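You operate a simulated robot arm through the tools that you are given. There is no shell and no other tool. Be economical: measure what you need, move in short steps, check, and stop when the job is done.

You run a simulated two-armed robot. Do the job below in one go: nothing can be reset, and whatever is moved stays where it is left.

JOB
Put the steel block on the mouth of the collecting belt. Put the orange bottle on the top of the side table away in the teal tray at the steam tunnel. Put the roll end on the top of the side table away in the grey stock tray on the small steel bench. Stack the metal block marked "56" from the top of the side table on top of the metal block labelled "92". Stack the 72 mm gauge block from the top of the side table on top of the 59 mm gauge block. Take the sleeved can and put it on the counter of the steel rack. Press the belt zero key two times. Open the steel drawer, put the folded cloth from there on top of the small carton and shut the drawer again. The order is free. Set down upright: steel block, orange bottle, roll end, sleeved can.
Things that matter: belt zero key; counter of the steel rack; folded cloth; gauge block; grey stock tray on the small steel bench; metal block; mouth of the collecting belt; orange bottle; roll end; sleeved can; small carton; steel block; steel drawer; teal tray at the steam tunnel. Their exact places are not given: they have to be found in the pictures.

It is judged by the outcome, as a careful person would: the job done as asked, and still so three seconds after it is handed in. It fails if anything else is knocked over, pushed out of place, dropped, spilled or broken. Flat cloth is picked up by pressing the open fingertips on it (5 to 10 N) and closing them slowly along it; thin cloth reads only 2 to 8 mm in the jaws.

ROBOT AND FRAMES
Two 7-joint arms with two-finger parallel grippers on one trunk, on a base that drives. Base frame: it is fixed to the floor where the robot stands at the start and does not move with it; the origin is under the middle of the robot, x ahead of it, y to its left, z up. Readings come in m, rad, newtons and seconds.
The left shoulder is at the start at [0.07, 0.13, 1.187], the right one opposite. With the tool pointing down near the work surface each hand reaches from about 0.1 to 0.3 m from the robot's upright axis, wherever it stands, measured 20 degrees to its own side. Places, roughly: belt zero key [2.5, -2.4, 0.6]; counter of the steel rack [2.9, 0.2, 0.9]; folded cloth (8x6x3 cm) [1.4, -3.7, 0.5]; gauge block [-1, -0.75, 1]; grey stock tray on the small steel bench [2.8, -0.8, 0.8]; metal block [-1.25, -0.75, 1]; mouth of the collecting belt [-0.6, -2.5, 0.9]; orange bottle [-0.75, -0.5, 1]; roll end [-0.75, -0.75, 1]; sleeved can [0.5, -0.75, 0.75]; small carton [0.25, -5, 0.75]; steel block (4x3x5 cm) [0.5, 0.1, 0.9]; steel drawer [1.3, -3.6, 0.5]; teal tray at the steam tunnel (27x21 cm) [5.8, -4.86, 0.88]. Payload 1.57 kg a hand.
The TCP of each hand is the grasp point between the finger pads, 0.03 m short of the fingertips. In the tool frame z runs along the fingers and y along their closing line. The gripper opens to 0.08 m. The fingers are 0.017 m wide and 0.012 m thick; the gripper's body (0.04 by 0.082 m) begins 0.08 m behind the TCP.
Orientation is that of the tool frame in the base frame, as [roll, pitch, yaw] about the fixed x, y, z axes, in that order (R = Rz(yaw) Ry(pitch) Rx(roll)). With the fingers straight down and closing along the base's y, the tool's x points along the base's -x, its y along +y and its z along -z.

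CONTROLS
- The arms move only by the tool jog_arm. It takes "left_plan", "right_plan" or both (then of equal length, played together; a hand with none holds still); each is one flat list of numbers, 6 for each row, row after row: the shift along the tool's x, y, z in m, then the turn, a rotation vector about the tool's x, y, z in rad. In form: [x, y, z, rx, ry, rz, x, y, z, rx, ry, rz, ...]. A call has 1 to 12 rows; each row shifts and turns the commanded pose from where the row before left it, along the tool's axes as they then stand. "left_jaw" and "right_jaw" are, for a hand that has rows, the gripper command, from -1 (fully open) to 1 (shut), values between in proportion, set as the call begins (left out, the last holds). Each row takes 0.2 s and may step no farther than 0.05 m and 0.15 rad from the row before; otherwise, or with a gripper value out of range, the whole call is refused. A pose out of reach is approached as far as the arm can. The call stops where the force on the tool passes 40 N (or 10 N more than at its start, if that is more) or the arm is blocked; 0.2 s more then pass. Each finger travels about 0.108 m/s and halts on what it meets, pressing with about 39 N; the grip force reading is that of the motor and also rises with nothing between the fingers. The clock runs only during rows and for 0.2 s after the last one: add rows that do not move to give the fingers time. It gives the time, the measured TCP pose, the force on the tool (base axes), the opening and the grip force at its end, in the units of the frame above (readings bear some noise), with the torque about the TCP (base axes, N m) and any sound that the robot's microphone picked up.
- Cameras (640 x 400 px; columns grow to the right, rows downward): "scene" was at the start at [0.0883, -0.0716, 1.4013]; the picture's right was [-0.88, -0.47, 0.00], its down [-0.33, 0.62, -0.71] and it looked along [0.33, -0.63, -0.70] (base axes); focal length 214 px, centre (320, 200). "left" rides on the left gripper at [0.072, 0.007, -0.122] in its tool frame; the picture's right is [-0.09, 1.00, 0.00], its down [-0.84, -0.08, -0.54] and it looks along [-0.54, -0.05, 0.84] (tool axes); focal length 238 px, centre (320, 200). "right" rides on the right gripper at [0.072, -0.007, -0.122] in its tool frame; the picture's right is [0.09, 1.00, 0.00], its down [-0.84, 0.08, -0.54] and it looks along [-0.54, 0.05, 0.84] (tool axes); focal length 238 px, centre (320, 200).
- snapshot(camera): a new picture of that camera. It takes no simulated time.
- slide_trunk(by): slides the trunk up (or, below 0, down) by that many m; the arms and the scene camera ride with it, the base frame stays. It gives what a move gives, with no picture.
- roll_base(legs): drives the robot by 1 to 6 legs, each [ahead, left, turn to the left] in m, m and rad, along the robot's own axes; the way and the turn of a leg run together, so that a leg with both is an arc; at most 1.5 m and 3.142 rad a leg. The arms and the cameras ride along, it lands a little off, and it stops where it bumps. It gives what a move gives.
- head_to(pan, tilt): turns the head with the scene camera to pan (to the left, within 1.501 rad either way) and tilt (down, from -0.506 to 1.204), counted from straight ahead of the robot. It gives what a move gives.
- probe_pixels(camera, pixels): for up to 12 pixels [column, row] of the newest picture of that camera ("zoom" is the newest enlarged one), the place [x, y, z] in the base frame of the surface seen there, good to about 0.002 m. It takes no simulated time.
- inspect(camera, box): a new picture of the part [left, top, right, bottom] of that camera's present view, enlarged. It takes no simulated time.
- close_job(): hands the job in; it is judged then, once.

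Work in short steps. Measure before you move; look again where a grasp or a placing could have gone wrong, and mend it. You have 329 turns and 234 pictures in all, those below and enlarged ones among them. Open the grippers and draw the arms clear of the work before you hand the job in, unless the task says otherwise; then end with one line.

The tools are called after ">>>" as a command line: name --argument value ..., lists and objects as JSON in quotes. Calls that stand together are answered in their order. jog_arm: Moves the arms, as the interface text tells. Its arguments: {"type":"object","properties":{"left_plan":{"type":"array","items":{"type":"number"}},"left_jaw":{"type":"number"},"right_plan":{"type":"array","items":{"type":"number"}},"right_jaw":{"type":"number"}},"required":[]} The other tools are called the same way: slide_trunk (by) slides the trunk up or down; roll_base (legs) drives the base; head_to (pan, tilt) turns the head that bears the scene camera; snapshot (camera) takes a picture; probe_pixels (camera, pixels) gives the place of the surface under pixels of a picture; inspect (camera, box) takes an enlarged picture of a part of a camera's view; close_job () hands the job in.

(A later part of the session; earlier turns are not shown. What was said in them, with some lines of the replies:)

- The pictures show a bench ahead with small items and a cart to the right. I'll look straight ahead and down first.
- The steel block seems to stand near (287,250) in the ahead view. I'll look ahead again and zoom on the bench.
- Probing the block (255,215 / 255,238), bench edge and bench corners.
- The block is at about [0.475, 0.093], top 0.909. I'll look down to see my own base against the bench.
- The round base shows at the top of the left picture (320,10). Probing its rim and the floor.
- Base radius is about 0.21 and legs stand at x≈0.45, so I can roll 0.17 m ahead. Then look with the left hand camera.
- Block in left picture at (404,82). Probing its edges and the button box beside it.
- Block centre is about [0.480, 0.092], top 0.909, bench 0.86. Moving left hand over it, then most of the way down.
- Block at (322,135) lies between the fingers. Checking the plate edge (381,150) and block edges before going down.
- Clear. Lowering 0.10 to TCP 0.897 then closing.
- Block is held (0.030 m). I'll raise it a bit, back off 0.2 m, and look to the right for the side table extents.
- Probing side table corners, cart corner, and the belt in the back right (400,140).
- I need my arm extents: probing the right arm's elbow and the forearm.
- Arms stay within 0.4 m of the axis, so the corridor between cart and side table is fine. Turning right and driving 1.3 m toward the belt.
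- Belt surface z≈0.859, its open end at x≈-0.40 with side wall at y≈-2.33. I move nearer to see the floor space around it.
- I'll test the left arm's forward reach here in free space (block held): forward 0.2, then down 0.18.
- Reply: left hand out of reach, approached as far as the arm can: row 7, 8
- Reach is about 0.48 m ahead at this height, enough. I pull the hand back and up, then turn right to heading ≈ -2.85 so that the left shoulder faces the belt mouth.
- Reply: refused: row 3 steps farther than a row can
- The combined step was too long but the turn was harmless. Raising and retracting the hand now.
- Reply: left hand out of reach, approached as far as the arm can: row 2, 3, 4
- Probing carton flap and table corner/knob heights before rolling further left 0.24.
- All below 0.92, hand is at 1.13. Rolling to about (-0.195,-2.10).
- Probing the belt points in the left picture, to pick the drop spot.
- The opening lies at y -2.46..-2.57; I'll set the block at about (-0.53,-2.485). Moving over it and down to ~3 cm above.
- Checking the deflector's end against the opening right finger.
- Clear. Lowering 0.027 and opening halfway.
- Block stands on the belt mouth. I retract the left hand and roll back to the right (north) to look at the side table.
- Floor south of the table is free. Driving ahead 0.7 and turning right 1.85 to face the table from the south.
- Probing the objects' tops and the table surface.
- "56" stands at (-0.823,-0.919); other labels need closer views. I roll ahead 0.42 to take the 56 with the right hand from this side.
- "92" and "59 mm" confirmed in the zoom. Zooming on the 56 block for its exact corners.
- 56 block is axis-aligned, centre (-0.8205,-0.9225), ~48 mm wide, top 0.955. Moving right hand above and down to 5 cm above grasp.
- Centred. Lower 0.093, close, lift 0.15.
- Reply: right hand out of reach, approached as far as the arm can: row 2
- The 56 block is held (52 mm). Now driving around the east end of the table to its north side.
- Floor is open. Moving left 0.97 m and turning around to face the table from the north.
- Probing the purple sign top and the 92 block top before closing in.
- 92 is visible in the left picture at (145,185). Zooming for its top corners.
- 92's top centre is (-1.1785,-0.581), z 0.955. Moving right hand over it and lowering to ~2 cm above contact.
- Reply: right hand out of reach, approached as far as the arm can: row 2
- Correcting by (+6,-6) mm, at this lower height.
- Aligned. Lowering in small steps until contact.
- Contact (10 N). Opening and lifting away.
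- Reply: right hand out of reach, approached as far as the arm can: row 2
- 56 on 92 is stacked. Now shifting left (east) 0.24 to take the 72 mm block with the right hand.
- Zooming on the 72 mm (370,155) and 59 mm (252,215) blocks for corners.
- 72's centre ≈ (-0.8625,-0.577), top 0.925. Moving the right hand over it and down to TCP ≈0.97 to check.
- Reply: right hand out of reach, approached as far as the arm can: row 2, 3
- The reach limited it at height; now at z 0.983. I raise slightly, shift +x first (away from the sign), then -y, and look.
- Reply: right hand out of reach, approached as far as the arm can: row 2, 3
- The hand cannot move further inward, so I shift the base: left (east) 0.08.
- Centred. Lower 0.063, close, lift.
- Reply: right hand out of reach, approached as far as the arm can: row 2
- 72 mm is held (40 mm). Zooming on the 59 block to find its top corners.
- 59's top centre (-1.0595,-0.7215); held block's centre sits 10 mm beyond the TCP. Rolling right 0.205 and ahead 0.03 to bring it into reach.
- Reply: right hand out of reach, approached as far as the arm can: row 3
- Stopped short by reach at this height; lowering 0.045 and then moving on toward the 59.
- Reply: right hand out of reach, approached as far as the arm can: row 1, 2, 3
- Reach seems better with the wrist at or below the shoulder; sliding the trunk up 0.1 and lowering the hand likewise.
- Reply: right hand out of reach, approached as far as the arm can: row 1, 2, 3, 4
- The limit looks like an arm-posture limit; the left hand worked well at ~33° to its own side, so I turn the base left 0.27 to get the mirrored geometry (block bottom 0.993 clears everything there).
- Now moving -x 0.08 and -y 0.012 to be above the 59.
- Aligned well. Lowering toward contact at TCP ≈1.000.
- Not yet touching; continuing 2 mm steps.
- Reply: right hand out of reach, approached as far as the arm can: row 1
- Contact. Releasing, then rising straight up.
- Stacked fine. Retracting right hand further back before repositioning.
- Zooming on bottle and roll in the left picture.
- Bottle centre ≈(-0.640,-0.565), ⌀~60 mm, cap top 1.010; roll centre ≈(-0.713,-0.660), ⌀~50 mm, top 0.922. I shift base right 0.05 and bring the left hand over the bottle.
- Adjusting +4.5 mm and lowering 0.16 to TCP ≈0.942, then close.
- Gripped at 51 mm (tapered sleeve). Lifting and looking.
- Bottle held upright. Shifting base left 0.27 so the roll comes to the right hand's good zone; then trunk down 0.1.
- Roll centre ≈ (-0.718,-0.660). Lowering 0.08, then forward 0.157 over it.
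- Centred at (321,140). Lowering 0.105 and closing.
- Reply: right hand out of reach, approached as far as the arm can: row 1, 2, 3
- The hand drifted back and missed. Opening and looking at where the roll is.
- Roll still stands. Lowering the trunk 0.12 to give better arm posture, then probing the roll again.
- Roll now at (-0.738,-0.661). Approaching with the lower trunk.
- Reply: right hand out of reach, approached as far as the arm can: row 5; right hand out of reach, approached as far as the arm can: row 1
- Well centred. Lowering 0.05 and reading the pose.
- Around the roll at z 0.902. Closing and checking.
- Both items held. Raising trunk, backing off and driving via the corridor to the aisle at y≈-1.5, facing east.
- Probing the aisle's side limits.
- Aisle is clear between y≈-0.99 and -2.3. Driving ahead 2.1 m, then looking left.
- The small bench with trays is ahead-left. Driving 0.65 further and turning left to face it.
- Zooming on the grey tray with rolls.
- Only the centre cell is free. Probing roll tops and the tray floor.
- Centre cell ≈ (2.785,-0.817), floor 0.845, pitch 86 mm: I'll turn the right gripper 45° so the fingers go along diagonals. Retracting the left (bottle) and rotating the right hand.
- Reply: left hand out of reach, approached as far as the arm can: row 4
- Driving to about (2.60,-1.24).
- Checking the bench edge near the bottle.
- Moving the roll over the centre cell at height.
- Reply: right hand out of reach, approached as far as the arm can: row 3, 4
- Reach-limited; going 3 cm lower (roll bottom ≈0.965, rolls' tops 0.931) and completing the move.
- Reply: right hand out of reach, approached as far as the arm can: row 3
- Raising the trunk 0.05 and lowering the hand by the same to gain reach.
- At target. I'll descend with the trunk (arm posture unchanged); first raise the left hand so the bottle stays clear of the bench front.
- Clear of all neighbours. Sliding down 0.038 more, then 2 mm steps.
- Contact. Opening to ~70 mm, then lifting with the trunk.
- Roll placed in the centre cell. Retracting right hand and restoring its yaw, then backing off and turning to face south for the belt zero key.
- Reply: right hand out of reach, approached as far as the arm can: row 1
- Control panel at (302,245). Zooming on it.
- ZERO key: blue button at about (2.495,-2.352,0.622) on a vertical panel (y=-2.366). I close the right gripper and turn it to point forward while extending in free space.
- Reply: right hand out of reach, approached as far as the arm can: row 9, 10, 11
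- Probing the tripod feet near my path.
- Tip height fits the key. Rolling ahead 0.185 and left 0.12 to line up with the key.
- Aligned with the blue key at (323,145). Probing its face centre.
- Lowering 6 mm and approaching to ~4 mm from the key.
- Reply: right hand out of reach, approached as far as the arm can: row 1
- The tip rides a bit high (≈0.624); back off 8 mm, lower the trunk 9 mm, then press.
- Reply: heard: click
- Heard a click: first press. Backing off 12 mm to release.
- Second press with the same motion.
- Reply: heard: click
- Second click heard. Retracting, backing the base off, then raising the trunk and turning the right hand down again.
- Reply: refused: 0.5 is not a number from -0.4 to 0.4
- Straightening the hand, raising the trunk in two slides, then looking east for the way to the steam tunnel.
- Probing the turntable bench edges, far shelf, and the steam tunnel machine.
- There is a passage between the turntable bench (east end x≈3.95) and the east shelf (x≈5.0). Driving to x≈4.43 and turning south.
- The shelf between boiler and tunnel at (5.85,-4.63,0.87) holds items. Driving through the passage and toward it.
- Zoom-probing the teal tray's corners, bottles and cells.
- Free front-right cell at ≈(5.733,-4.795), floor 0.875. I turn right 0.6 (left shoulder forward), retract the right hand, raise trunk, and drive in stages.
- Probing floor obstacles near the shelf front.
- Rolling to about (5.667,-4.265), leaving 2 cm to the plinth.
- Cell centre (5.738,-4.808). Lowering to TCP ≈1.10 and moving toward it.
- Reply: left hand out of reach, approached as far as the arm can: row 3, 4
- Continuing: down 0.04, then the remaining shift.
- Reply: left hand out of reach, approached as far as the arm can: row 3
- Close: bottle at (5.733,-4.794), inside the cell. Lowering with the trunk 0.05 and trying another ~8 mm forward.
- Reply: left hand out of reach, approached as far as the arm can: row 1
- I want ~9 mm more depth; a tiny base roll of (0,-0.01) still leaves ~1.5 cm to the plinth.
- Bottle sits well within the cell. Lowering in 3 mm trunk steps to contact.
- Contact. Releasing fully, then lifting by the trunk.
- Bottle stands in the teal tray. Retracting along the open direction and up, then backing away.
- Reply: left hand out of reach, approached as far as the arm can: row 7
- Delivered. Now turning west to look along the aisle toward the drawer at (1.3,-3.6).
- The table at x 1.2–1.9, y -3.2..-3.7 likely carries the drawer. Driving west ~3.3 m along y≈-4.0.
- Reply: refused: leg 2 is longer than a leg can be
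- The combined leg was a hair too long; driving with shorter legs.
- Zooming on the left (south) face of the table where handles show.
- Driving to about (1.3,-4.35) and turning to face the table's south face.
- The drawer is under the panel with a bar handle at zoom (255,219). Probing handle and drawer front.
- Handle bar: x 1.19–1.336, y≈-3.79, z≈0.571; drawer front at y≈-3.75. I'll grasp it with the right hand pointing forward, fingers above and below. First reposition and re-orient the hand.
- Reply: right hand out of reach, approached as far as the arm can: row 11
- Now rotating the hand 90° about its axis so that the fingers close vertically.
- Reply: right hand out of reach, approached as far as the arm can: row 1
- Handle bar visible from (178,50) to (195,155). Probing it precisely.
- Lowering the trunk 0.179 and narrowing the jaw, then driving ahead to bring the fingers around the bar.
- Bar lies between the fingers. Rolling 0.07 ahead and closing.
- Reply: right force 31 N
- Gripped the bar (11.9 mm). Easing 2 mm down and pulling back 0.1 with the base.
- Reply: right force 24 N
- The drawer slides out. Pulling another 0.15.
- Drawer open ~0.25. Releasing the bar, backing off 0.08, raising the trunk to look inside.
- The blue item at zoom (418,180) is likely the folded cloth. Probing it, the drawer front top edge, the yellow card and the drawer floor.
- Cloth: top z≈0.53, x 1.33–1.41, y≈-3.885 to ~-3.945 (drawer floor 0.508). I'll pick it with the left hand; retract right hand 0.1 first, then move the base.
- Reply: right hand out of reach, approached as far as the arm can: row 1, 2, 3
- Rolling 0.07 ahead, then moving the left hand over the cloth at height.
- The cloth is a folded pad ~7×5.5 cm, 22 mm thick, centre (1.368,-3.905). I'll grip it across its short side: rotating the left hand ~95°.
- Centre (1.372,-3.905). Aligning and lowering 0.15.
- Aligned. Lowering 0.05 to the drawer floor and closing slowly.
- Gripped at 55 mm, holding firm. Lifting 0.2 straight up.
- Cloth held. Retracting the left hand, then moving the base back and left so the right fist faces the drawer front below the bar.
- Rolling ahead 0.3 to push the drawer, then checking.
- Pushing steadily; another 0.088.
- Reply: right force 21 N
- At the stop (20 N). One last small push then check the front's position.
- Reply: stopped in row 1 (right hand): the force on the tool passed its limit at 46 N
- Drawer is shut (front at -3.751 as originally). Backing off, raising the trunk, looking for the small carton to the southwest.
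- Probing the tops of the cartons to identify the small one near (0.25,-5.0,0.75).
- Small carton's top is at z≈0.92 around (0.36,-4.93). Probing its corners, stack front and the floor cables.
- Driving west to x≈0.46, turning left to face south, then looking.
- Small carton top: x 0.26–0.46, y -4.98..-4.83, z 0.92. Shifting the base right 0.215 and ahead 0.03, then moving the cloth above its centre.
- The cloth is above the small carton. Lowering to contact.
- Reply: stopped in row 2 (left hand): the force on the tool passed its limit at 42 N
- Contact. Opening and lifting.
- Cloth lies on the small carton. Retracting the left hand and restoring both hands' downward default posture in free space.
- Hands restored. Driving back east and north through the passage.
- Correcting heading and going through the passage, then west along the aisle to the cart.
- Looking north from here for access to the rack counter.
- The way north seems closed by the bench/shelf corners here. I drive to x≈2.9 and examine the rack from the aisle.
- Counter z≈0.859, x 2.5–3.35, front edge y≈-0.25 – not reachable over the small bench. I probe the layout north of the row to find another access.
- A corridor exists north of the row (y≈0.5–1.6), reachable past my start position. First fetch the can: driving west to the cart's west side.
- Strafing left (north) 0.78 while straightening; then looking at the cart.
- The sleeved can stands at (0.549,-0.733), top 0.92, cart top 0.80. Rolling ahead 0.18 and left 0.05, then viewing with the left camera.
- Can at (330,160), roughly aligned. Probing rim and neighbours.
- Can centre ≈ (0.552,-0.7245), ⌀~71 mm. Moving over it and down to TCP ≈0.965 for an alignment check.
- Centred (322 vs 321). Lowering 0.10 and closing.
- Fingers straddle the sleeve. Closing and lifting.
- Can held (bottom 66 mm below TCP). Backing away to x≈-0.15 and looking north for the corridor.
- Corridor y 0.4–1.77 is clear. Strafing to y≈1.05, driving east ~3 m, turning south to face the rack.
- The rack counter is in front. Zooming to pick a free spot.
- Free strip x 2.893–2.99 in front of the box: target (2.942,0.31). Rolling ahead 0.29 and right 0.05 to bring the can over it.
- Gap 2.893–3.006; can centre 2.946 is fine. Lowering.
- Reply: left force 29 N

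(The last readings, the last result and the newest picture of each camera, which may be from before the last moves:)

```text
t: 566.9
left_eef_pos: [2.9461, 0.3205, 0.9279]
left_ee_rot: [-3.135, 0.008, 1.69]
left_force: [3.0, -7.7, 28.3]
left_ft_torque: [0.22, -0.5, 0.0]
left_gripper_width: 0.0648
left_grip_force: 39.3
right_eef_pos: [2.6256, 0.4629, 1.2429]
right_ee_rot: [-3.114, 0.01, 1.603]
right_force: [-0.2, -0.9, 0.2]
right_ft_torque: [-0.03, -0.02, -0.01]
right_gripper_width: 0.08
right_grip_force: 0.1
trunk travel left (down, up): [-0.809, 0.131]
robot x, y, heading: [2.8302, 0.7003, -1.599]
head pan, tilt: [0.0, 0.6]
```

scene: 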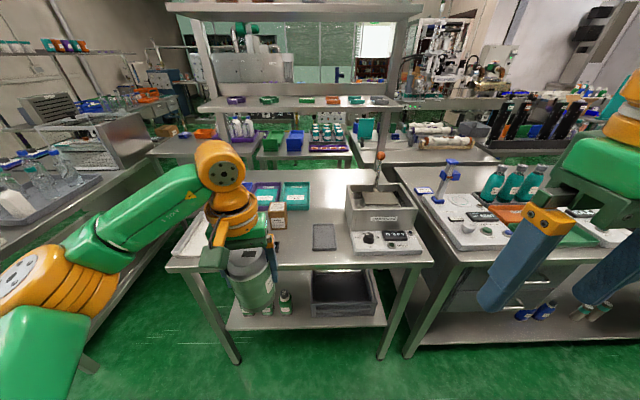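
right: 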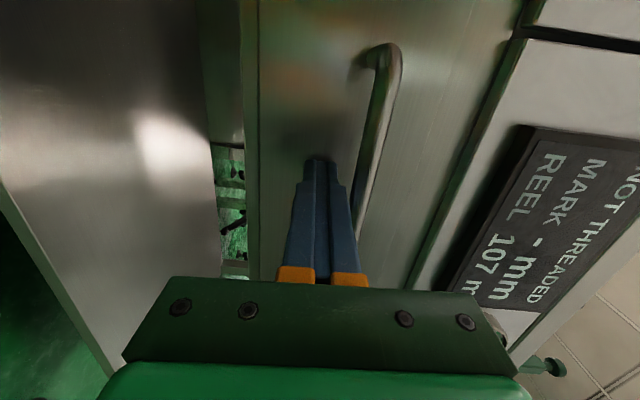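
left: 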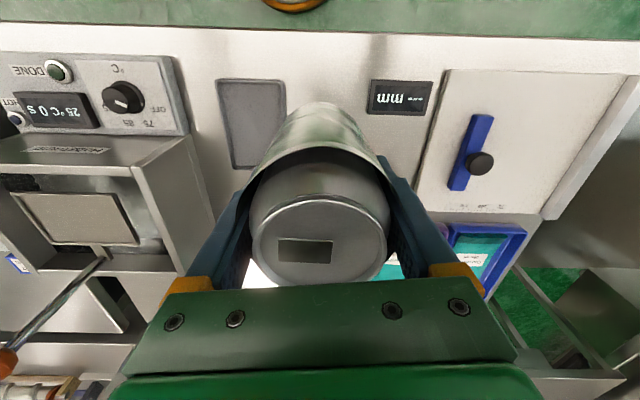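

On the counter. Opening and lifting straight up.

>>> jog_arm --left_plan '[0, 0, -0.001, 0, 0, 0, 0, 0, 0, 0, 0, 0, 0, 0, 0, 0, 0, 0]' --left_jaw -1

>>> jog_arm --left_plan '[0, 0, -0.03, 0, 0, 0, 0, 0, -0.05, 0, 0, 0, 0, 0, -0.05, 0, 0, 0, 0, 0, -0.03, 0, 0, 0]'

>>> snapshot --camera "left"

```text
t: 567.7
left_eef_pos: [2.9476, 0.3203, 0.9267]
left_ee_rot: [-3.138, 0.001, 1.688]
left_force: [0.3, -0.4, -0.2]
left_ft_torque: [0.02, -0.01, -0.02]
left_gripper_width: 0.08
left_grip_force: 0.1
right_eef_pos: [2.6282, 0.4616, 1.2421]
right_ee_rot: [-3.112, 0.006, 1.604]
right_force: [0.3, 0.3, -0.3]
right_ft_torque: [-0.02, 0.0, 0.02]
right_gripper_width: 0.08
right_grip_force: 0.1
trunk travel left (down, up): [-0.809, 0.131]
robot x, y, heading: [2.8282, 0.7074, -1.597]
head pan, tilt: [0.0, 0.6]
```

```text
t: 568.7
left_eef_pos: [2.9463, 0.3191, 1.0859]
left_ee_rot: [-3.138, 0.004, 1.689]
left_force: [-0.3, 0.0, -0.4]
left_ft_torque: [0.0, -0.01, -0.03]
left_gripper_width: 0.0801
left_grip_force: 0.1
right_eef_pos: [2.6261, 0.4623, 1.2433]
right_ee_rot: [-3.114, 0.009, 1.601]
right_force: [-0.8, -0.5, 0.2]
right_ft_torque: [0.05, -0.03, 0.03]
right_gripper_width: 0.0801
right_grip_force: 0.1
trunk travel left (down, up): [-0.809, 0.131]
robot x, y, heading: [2.8312, 0.7051, -1.595]
head pan, tilt: [0.0, 0.6]
```

```text
87 pictures are left
```

left: 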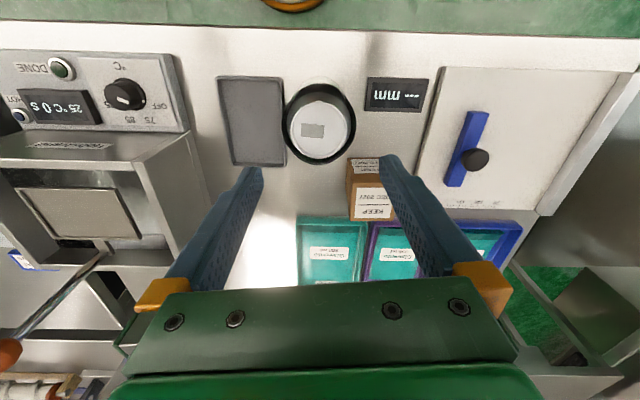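

The can stands upright on the counter. Backing off with the arms clear and both grippers open, with a last look.

>>> roll_base --legs '[[-0.35, 0, 0]]'

>>> snapshot --camera "scene"

```text
t: 571.0
left_eef_pos: [2.9587, 0.6751, 1.0836]
left_ee_rot: [-3.138, 0.0, 1.699]
left_force: [0.6, 0.5, 0.4]
left_ft_torque: [-0.01, 0.02, -0.01]
left_gripper_width: 0.0801
left_grip_force: 0.0
right_eef_pos: [2.636, 0.8145, 1.2398]
right_ee_rot: [-3.113, 0.005, 1.612]
right_force: [0.8, -0.9, -1.1]
right_ft_torque: [0.03, 0.04, -0.03]
right_gripper_width: 0.0799
right_grip_force: 0.0
trunk travel left (down, up): [-0.809, 0.131]
robot x, y, heading: [2.837, 1.0615, -1.585]
head pan, tilt: [0.0, 0.6]
```

```text
86 pictures are left
```

scene: 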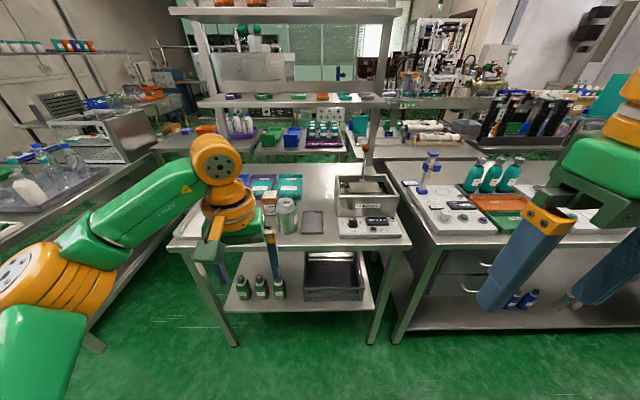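

The can stands on the counter at (287,216), the arms are clear, and every part of the job is done. Handing in.

>>> close_job

```text
The job is handed in.
```

I finished all eight parts of the job and handed it in, with both grippers open and the arms clear. The last pictures of each item showed it in place, and I did not go back to look at the earlier ones again before handing in.
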